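You operate a simulated robot arm through the tools that you are given. There is no shell and no other tool. Be economical: measure what you need, move in short steps, check, and stop when the job is done.

Carry out the task below with a simulated robot arm. There is one attempt and no reset: what you move stays moved.

TASK
Open the drawer under the pegs.
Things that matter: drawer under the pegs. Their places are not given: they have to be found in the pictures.

It is judged by the outcome, as a careful person would: the job done as asked, and still so three seconds after it is handed in. It fails if anything else is knocked over, pushed out of place, dropped, spilled or broken.

THE ROBOT
A 6-joint arm with a two-finger parallel gripper, fixed in place. Base frame: the origin is at the foot of the arm, x ahead of it, y to its left, z up. Lengths are in mm, angles in degrees, forces in N, time in s.
With the tool pointing down near the work surface it reaches from about 220 to 660 mm from the base axis. Its first joint turns from -66.0 to 66.0 degrees. Payload 2.9 kg.
Tool frame: the origin (TCP) lies between the finger pads and is the grasp point; the fingertips stand 30 mm ahead of it; z points along the fingers, y is the line along which they close. The gripper opens to 110 mm. The fingers are 20 mm wide and 10 mm thick; the gripper's body (48 by 112 mm) begins 55 mm behind the TCP.
Orientation is that of the tool frame in the base frame, as [roll, pitch, yaw] about the fixed x, y, z axes, in that order (R = Rz(yaw) Ry(pitch) Rx(roll)). With the fingers straight down and closing along the base's y, the tool's x points along the base's -x, its y along +y and its z along -z.

THE INTERFACE
- The arm moves only by the tool jog_arm. Its argument "targets" is text: rows parted by semicolons, each of 7 numbers parted by spaces: the shift along the tool's x, y, z in m, then the turn, a rotation vector about the tool's x, y, z in degrees, then the gripper command, from -1 (fully open) to 1 (shut), values between in proportion. In form: x y z wx wy wz hand; .... A call has 1 to 8 rows; each row is the pose to reach, as a shift and turn from the pose commanded when the call began, along the tool's axes at that moment. A row lasts 0.2 s, in which the tool goes at most 50 mm and 8.6 degrees; a call with a longer step from one row to the next is refused whole, and so is a gripper value outside its range. A pose out of reach is approached as far as the arm can. The call stops where the force on the tool passes 40 N (or 10 N more than at its start, if that is more) or the arm is blocked; 0.2 s more then pass. The fingers move at their own pace (about 108 mm/s each) and stop on an object; they squeeze with about 24 N. The grip force told is the motor's: it shows also when the fingers shut on nothing. Time passes only in rows, and 0.2 s behind the last, so rows that repeat a pose let the fingers close. It gives the time, the measured TCP pose, the force on the tool (base axes), the opening and the grip force at its end, in the units of the frame above (readings bear some noise).
- Cameras (640 x 400 px; columns grow to the right, rows downward): "scene" is fixed at [53.8, 426.6, 1371.5]; the picture's right is [-0.91, -0.42, 0.00], its down [-0.29, 0.61, -0.74] and it looks along [0.31, -0.67, -0.68] (base axes); focal length 364 px, centre (320, 200). "wrist" rides on the gripper at [-36, 0, -57] in the tool frame; the picture's right is [0.00, -1.00, 0.00], its down [0.97, 0.00, -0.24] and it looks along [0.24, 0.00, 0.97] (tool axes); focal length 218 px, centre (320, 200).
- get_image(camera): a new picture of that camera. No time passes.
- point_at(camera, pixels): for up to 12 pixels [column, row] of the newest picture of that camera ("zoom" is the newest enlarged one), the place [x, y, z] in the base frame of the surface seen there, good to about 3 mm. No time passes.
- close_up(camera, box): a new picture of the part [left, top, right, bottom] of that camera's present view, enlarged. No time passes.
- hand_in(): hands the job in; it is judged then, once.

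Work in short steps. Measure before you move; look again where a grasp or a placing could have gone wrong, and mend it. You have 60 turns and 30 pictures in all, the two below and enlarged ones among them. Open the gripper and draw the arm clear of the work before you hand the job in, unless the task says otherwise; then end with one line.

The tools are called after "Call:" as name(argument=value, ...) on one line, values as JSON. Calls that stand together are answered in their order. jog_arm: Moves the arm, as the interface text tells. Its arguments: {"type":"object","properties":{"targets":{"type":"string"}},"required":["targets"]} The other tools are called the same way: get_image (camera) takes a picture; point_at (camera, pixels) gives the place of the surface under pixels of a picture; close_up (camera, box) takes an enlarged picture of a part of a camera's view; hand_in () hands the job in.

At the start:

```text
time_s: 0.0
tool_pos: [356.1, 18.9, 999.8]
ee_rot: [180.0, 0.0, 180.0]
ft_force: [0.0, -0.5, 0.5]
gripper_width: 109.9
grasp_force: 0.1
```

scene: 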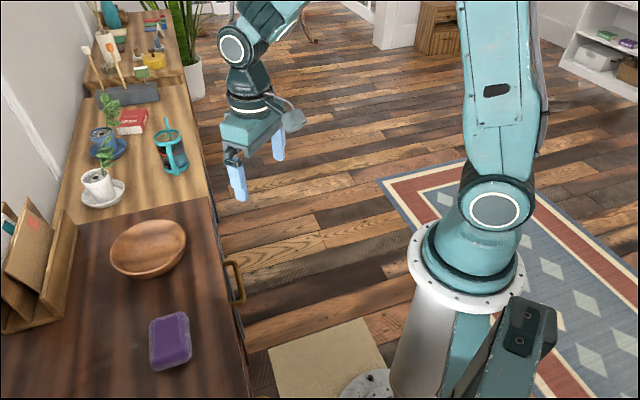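
wrist: 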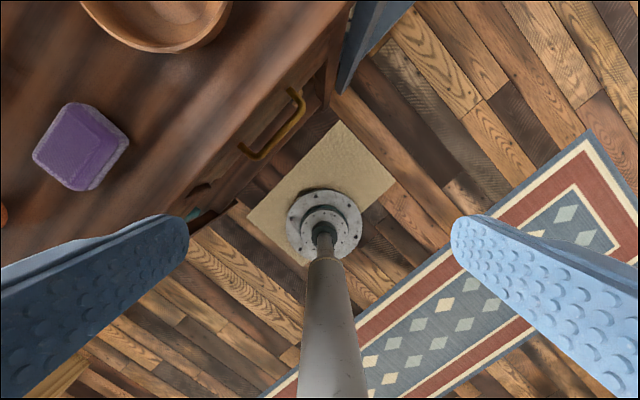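

The scene shows dressers on the left, with a brass handle at (235,282) and perhaps other drawers further off. I look closer and measure.

Call:
close_up(camera="scene", box=[60, 0, 260, 125])

Call:
close_up(camera="wrist", box=[160, 0, 420, 240])

Call:
point_at(camera="scene", pixels=[[230, 265], [240, 295], [192, 85], [212, 215], [250, 390], [150, 250], [130, 80], [170, 155], [35, 270], [110, 45], [215, 195], [190, 120]])

Call:
point_at(camera="wrist", pixels=[[300, 95], [270, 135], [245, 155], [365, 40], [300, 125], [200, 190], [330, 70], [340, 5], [170, 215], [355, 50], [230, 180], [380, 45]])

```text
3.20 times, centred on (160, 62) of scene
```

zoom: 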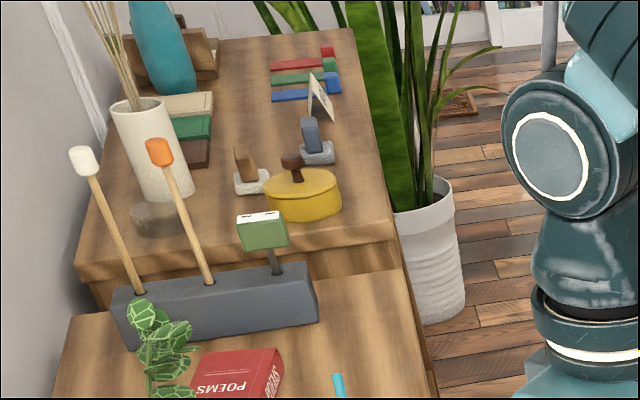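

```text
1.67 times, centred on (290, 120) of wrist
```

zoom: 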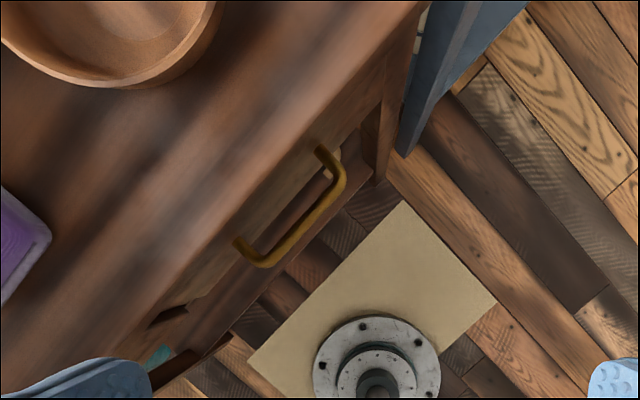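

```text
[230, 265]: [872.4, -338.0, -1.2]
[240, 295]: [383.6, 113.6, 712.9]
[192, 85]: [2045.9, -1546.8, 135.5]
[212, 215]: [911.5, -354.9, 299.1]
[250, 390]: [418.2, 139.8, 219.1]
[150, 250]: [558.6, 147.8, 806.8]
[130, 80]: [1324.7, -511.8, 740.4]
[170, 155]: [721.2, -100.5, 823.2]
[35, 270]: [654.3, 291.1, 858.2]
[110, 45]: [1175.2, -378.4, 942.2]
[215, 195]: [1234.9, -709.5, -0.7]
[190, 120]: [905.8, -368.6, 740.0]
```

```text
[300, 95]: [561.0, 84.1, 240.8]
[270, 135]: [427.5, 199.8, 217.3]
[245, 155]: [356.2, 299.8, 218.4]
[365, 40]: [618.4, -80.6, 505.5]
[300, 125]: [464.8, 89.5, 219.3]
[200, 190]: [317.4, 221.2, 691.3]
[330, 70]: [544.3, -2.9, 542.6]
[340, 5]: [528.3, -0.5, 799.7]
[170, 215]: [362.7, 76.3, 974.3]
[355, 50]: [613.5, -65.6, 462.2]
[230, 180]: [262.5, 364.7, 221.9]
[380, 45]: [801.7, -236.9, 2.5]
```

The handle is at about (384,114,713) on an angled dresser front. I measure the front edge more finely before turning the wrist camera to face that front and find the pegs.

Call:
point_at(camera="wrist", pixels=[[320, 15], [250, 95], [190, 170], [298, 92], [296, 100], [302, 108], [243, 147], [258, 157], [280, 137], [285, 100], [180, 205], [205, 190]])

Call:
jog_arm(targets="0.02 0 0 0 0 -8 -1; 0.04 0 0 0 0 -16 -1; 0.06 0 0 0 0 -24 -1; 0.08 0 0 0 0 -32 -1; 0.10 0 0 0 0 -40 -1")

```text
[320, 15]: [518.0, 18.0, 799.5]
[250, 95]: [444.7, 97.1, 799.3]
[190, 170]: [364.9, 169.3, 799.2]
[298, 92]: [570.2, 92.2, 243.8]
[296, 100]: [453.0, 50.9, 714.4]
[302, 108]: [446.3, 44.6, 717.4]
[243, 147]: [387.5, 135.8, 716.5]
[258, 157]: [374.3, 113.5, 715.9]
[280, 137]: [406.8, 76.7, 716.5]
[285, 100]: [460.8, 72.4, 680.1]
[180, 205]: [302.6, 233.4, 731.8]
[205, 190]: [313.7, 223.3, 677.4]
```

```text
time_s: 1.2
tool_pos: [255.4, 18.8, 998.6]
ee_rot: [-180.0, -0.1, -139.9]
ft_force: [0.5, -0.2, 0.6]
gripper_width: 110.0
grasp_force: 0.1
```

The dresser's front runs at 45° (x+y≈537 at the edge), and the handle bar is centred near (410,79,716). I tilt the wrist up to look at the front.

Call:
jog_arm(targets="0 0 0 0 -8 0 -1; 0 0 0 0 -16 0 -1; 0 0 0 0 -24 0 -1; 0 0 0 0 -32 0 -1; 0 0 0 0 -40 0 -1; 0 0 0 0 -48 0 -1; 0 0 0 0 -56 0 -1")

Call:
get_image(camera="wrist")

```text
time_s: 2.8
tool_pos: [332.6, -31.6, 1029.9]
ee_rot: [180.0, 56.2, -140.0]
ft_force: [-0.8, 0.4, -0.1]
gripper_width: 110.0
grasp_force: 0.1
out of reach, approached as far as the arm can: row 2, 3, 4, 5, 6, 7
```

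```text
25 pictures are left
```

wrist: 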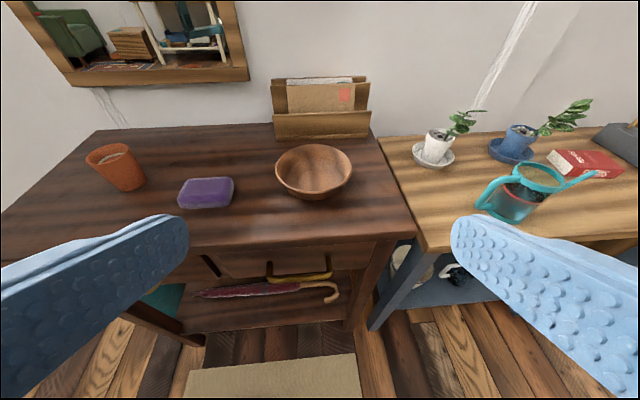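

The front holds one drawer with the brass handle (285,275) and possibly another to its left; no pegs are in view yet. I tilt further up to see the wall above.

Call:
jog_arm(targets="0 0 0 0 -8 0 -1; 0 0 0 0 -16 0 -1; 0 0 0 0 -24 0 -1; 0 0 0 0 -32 0 -1")

Call:
get_image(camera="wrist")

```text
time_s: 3.8
tool_pos: [333.8, -59.0, 1016.0]
ee_rot: [-178.8, 86.1, -138.3]
ft_force: [0.0, 0.3, -0.2]
gripper_width: 110.1
grasp_force: 0.0
out of reach, approached as far as the arm can: row 1, 2, 3, 4
```

```text
24 pictures are left
```

wrist: 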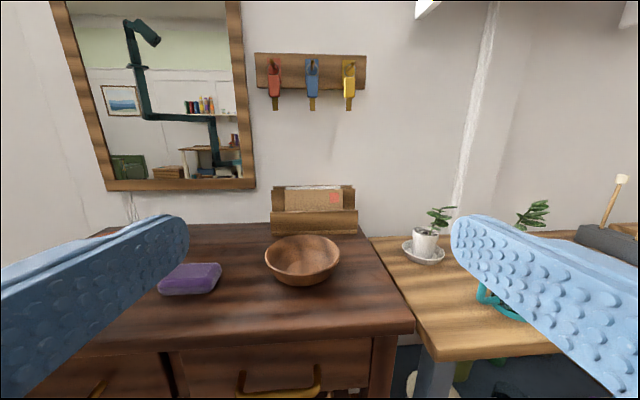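

Key pegs hang on the wall at (310,75), right above the right-hand drawer, whose handle is at (280,380); so that is the one with the bar I measured. I measure the bar and drawer front finely before bringing the gripper round.

Call:
close_up(camera="scene", box=[200, 240, 280, 320])

Call:
jog_arm(targets="0 0 0 0 8 0 -1; 0 0 0 0 16 0 -1; 0 0 0 0 24 0 -1; 0 0 0 0 32 0 -1; 0 0 0 0 40 0 -1; 0 0 0 0 48 0 -1; 0 0 0 0 56 0 -1; 0 0 0 0 64 0 -1")

Call:
jog_arm(targets="0 0 0 0 8 0 -1; 0 0 0 0 16 0 -1; 0 0 0 0 22 0 -1")

```text
5.00 times, centred on (240, 280) of scene
```

zoom: 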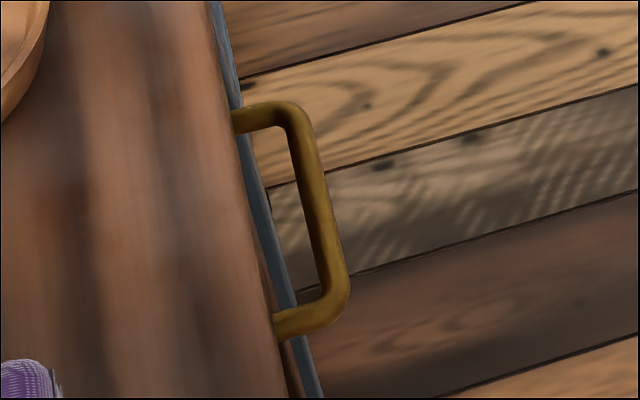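

```text
time_s: 5.6
tool_pos: [333.8, -58.6, 1016.1]
ee_rot: [179.9, 23.9, -140.1]
ft_force: [0.1, -0.2, 0.4]
gripper_width: 110.2
grasp_force: 0.0
```

```text
time_s: 6.4
tool_pos: [334.0, -58.9, 1015.2]
ee_rot: [180.0, 1.9, -140.0]
ft_force: [-0.2, 0.7, -0.8]
gripper_width: 110.0
grasp_force: 0.0
```

The bar shows clearly in the enlargement; I measure along it, and turn the hand so the fingers close across the bar.

Call:
point_at(camera="zoom", pixels=[[302, 140], [308, 170], [318, 210], [325, 245], [334, 280], [311, 212], [327, 212], [265, 115], [300, 320], [240, 122], [280, 325]])

Call:
jog_arm(targets="0 0 0 0 0 8 -1; 0 0 0 0 0 16 -1; 0 0 0 0 0 24 -1; 0 0 0 0 0 32 -1; 0 0 0 0 0 40 -1; 0 0 0 0 0 48 -1; 0 0 0 0 0 56 -1; 0 0 0 0 0 64 -1")

Call:
jog_arm(targets="0 0 0 0 0 8 -1; 0 0 0 0 0 16 -1; 0 0 0 0 0 21 -1")

```text
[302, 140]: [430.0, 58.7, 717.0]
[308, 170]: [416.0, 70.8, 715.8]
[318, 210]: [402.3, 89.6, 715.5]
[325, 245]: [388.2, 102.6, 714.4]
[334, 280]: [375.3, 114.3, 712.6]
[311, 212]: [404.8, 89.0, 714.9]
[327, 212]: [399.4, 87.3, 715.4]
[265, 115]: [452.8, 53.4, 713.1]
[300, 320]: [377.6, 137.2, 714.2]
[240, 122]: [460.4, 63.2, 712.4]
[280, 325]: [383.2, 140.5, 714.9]
```

```text
time_s: 8.2
tool_pos: [334.6, -59.5, 1016.0]
ee_rot: [178.2, 0.9, 155.7]
ft_force: [0.1, 0.3, -0.2]
gripper_width: 110.1
grasp_force: 0.1
```

```text
time_s: 9.0
tool_pos: [334.3, -58.8, 1016.0]
ee_rot: [178.0, 0.3, 134.9]
ft_force: [-0.2, -0.3, 0.5]
gripper_width: 109.9
grasp_force: 0.1
```

The bar's axis lies at about x+y=490, z≈711, with the middle at (408,82). I tilt the fingers 30° toward the drawer and narrow the opening to about 30 mm.

Call:
jog_arm(targets="0 0 0 -7 0 0 0.45; 0 0 0 -14 0 0 0.45; 0 0 0 -21 0 0 0.45; 0 0 0 -28 0 0 0.45; 0 0 0 -28 0 0 0.45")

```text
time_s: 10.2
tool_pos: [334.1, -59.5, 1015.2]
ee_rot: [149.9, 0.2, 135.0]
ft_force: [-0.8, -0.7, 0.1]
gripper_width: 30.3
grasp_force: 0.1
```

Now I move in a straight line to a pre-grasp point 80 mm back from the bar along the finger direction: (372,46,786).

Call:
jog_arm(targets="0.008 -0.0044 0.0416 0 0 0 0.45; 0.016 -0.0087 0.0831 0 0 0 0.45; 0.0239 -0.013 0.1247 0 0 0 0.45; 0.0319 -0.0174 0.1663 0 0 0 0.45; 0.0398 -0.0217 0.2078 0 0 0 0.45; 0.0478 -0.0261 0.2494 0 0 0 0.45; 0.0478 -0.0261 0.2494 0 0 0 0.45")

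Call:
close_up(camera="scene", box=[160, 180, 320, 340])

Call:
get_image(camera="wrist")

```text
time_s: 11.8
tool_pos: [373.4, 47.2, 784.5]
ee_rot: [150.1, 0.2, 135.0]
ft_force: [-0.6, 0.3, 0.8]
gripper_width: 30.4
grasp_force: 0.0
```

```text
2.50 times, centred on (240, 260) of scene
```

zoom: 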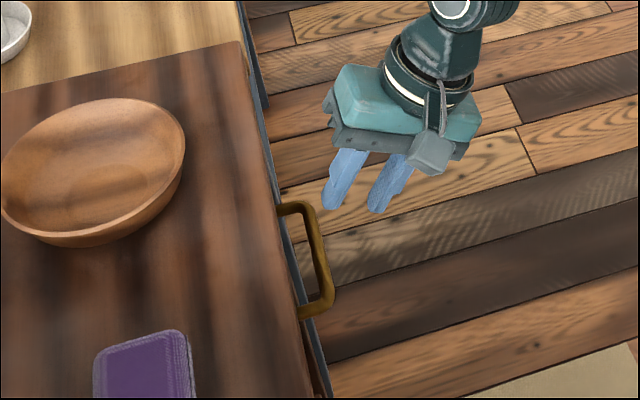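

```text
21 pictures are left
```

wrist: 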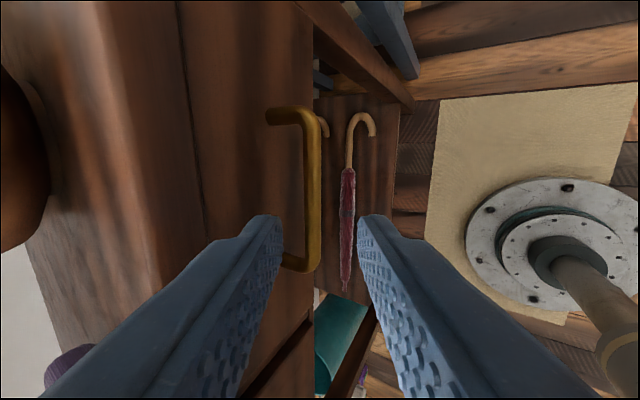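

The bar (column ~315) sits between the fingers in the wrist view. I verify bar and drawer front places from here.

Call:
point_at(camera="wrist", pixels=[[315, 140], [314, 190], [313, 230], [270, 150], [250, 180], [308, 190], [320, 190], [272, 117], [290, 262], [200, 100], [160, 100], [295, 160]])

```text
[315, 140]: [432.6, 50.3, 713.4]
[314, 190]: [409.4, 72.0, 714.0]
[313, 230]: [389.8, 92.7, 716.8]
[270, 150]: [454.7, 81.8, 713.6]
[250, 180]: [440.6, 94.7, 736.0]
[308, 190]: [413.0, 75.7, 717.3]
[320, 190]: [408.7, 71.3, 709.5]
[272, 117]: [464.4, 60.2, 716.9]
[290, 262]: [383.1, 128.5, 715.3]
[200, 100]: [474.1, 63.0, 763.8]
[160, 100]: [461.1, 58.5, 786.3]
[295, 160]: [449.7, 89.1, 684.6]
```

From here the bar centre is about (408,78,712), with ~30 mm gap behind it to the front. I advance 76 mm along the fingers, astride the bar.

Call:
jog_arm(targets="-0.0027 -0.0012 0.02 0 0 0 0.45; -0.0027 -0.0012 0.04 0 0 0 0.45; -0.0027 -0.0012 0.06 0 0 0 0.45; -0.0027 -0.0012 0.076 0 0 0 0.45; -0.0027 -0.0012 0.076 0 0 0 0.45")

Call:
get_image(camera="wrist")

```text
time_s: 13.0
tool_pos: [400.2, 70.3, 720.6]
ee_rot: [150.0, 0.3, 135.1]
ft_force: [1.4, -0.2, -1.0]
gripper_width: 30.4
grasp_force: 0.1
```

```text
20 pictures are left
```

wrist: 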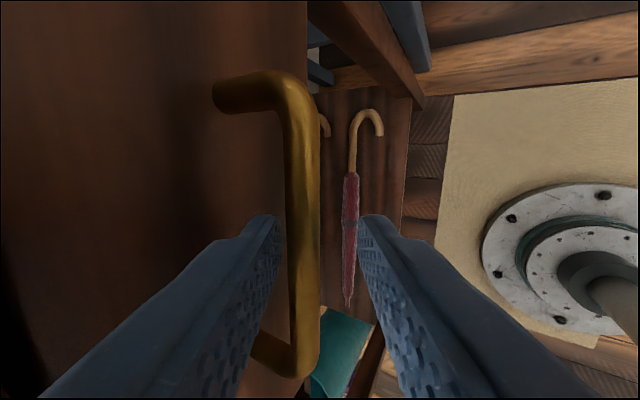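

The bar is between the fingers, with no contact force. I close on it.

Call:
jog_arm(targets="0 0 0 0 0 0 0.7; 0 0 0 0 0 0 1; 0 0 0 0 0 0 1; 0 0 0 0 0 0 1")

```text
time_s: 14.0
tool_pos: [400.7, 69.3, 720.0]
ee_rot: [150.2, 0.3, 135.0]
ft_force: [1.1, -0.5, -9.2]
gripper_width: 11.5
grasp_force: 44.8
```

Gripped (11.5 mm opening, 45 N). I pull straight out along the drawer's normal, 30 mm first.

Call:
jog_arm(targets="0 -0.0087 -0.005 0 0 0 1; 0 -0.0173 -0.01 0 0 0 1; 0 -0.026 -0.015 0 0 0 1")

```text
time_s: 14.8
tool_pos: [379.1, 49.0, 721.0]
ee_rot: [149.9, 0.2, 135.0]
ft_force: [2.5, -1.8, -4.5]
gripper_width: 11.6
grasp_force: 45.3
```

It moves freely with the grip held (11.6 mm); I pull on by 80 mm.

Call:
jog_arm(targets="0 -0.0087 -0.005 0 0 0 1; 0 -0.0173 -0.01 0 0 0 1; 0 -0.026 -0.015 0 0 0 1; 0 -0.0346 -0.02 0 0 0 1; 0 -0.0433 -0.025 0 0 0 1; 0 -0.052 -0.03 0 0 0 1; 0 -0.0606 -0.035 0 0 0 1; 0 -0.0693 -0.04 0 0 0 1")

Call:
get_image(camera="scene")

```text
time_s: 16.6
tool_pos: [323.4, -7.2, 720.8]
ee_rot: [149.8, 0.3, 135.0]
ft_force: [5.3, -4.6, 9.7]
gripper_width: 11.5
grasp_force: 44.4
```

```text
19 pictures are left
```

scene: 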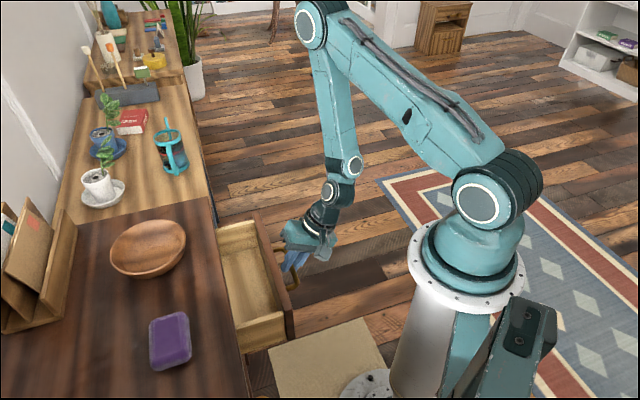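

The drawer is out about 108 mm. I pull further in small steps until a stop is felt or about 170 mm is reached.

Call:
jog_arm(targets="0 -0.0087 -0.005 0 0 0 1; 0 -0.0173 -0.01 0 0 0 1; 0 -0.026 -0.015 0 0 0 1; 0 -0.0346 -0.02 0 0 0 1; 0 -0.0433 -0.025 0 0 0 1; 0 -0.052 -0.03 0 0 0 1")

```text
time_s: 18.0
tool_pos: [279.8, -50.9, 720.0]
ee_rot: [149.9, 0.1, 134.9]
ft_force: [1.6, -1.8, 22.5]
gripper_width: 11.8
grasp_force: 45.2
```

Out 171 mm with the pull still easy. I try a little more, watching for the end stop.

Call:
jog_arm(targets="0 -0.0087 -0.005 0 0 0 1; 0 -0.0173 -0.01 0 0 0 1; 0 -0.026 -0.015 0 0 0 1")

Call:
get_image(camera="scene")

```text
time_s: 18.8
tool_pos: [259.9, -70.7, 720.4]
ee_rot: [149.8, 0.2, 134.8]
ft_force: [5.4, -3.6, 30.9]
gripper_width: 11.5
grasp_force: 44.7
```

```text
18 pictures are left
```

scene: 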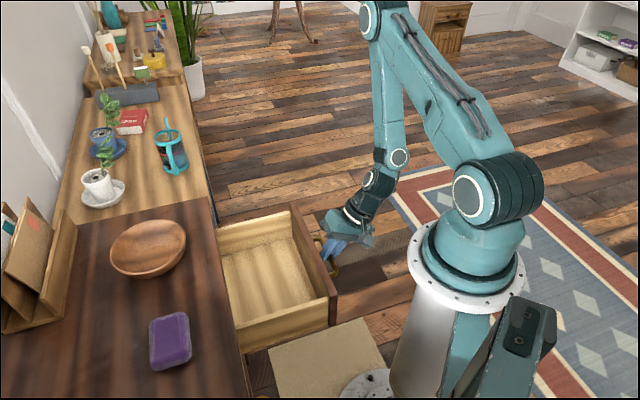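

The drawer stands about 200 mm open and the things on top are untouched. I open the fingers slightly and wait.

Call:
jog_arm(targets="0 0 0 0 0 0 0.6; 0 0 0 0 0 0 0.5; 0 0 0 0 0 0 0.5")

Call:
get_image(camera="wrist")

```text
time_s: 19.6
tool_pos: [258.7, -70.5, 718.9]
ee_rot: [149.9, 0.2, 135.0]
ft_force: [0.3, -0.4, -0.1]
gripper_width: 27.5
grasp_force: 0.1
```

```text
17 pictures are left
```

wrist: 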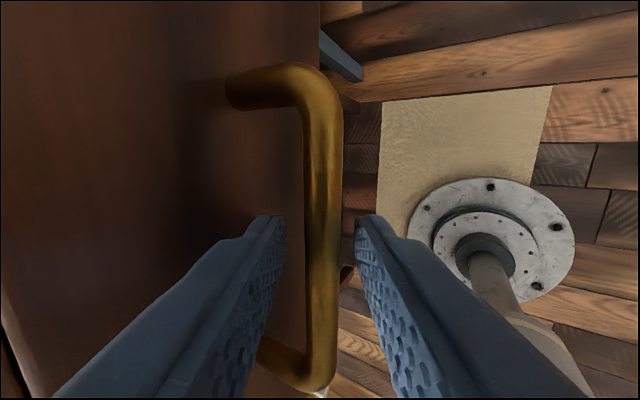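

Fingers are free of the bar (27.5 mm, no force). I back out along the fingers, then rise.

Call:
jog_arm(targets="0 0 -0.01 0 0 0 0.5; 0 0 -0.02 0 0 0 0.5; 0 0 -0.03 0 0 0 0.5; 0 0 -0.04 0 0 0 0.5; 0 0 -0.05 0 0 0 0.5")

```text
time_s: 20.8
tool_pos: [241.4, -88.5, 763.1]
ee_rot: [150.0, 0.2, 134.9]
ft_force: [-1.0, -0.4, 0.0]
gripper_width: 27.5
grasp_force: 0.0
```

Clear of the bar. I rise about 200 mm and shift to the right, away from the drawer.

Call:
jog_arm(targets="-0.01 0.015 -0.026 0 0 0 0.5; -0.02 0.03 -0.052 0 0 0 0.2; -0.035 0.045 -0.078 0 0 0 -0.2; -0.05 0.06 -0.104 0 0 0 -0.6; -0.065 0.08 -0.139 0 0 0 -1; -0.08 0.1 -0.173 0 0 0 -1")

Call:
get_image(camera="scene")

```text
time_s: 22.2
tool_pos: [299.2, -145.0, 966.0]
ee_rot: [150.1, 0.0, 135.0]
ft_force: [-0.9, -0.3, 0.6]
gripper_width: 109.9
grasp_force: 0.0
```

```text
16 pictures are left
```

scene: 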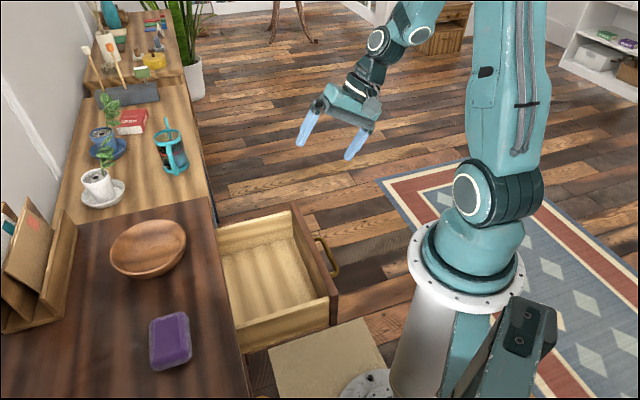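

The drawer stays open about 200 mm, the arm is clear with the gripper open, and nothing else has moved. I hand it in.

Call:
hand_in()

```text
The job is handed in.
```

The drawer under the key pegs is open by about 200 mm; I saw nothing else moved, and the arm was drawn clear with the gripper open before I handed in.
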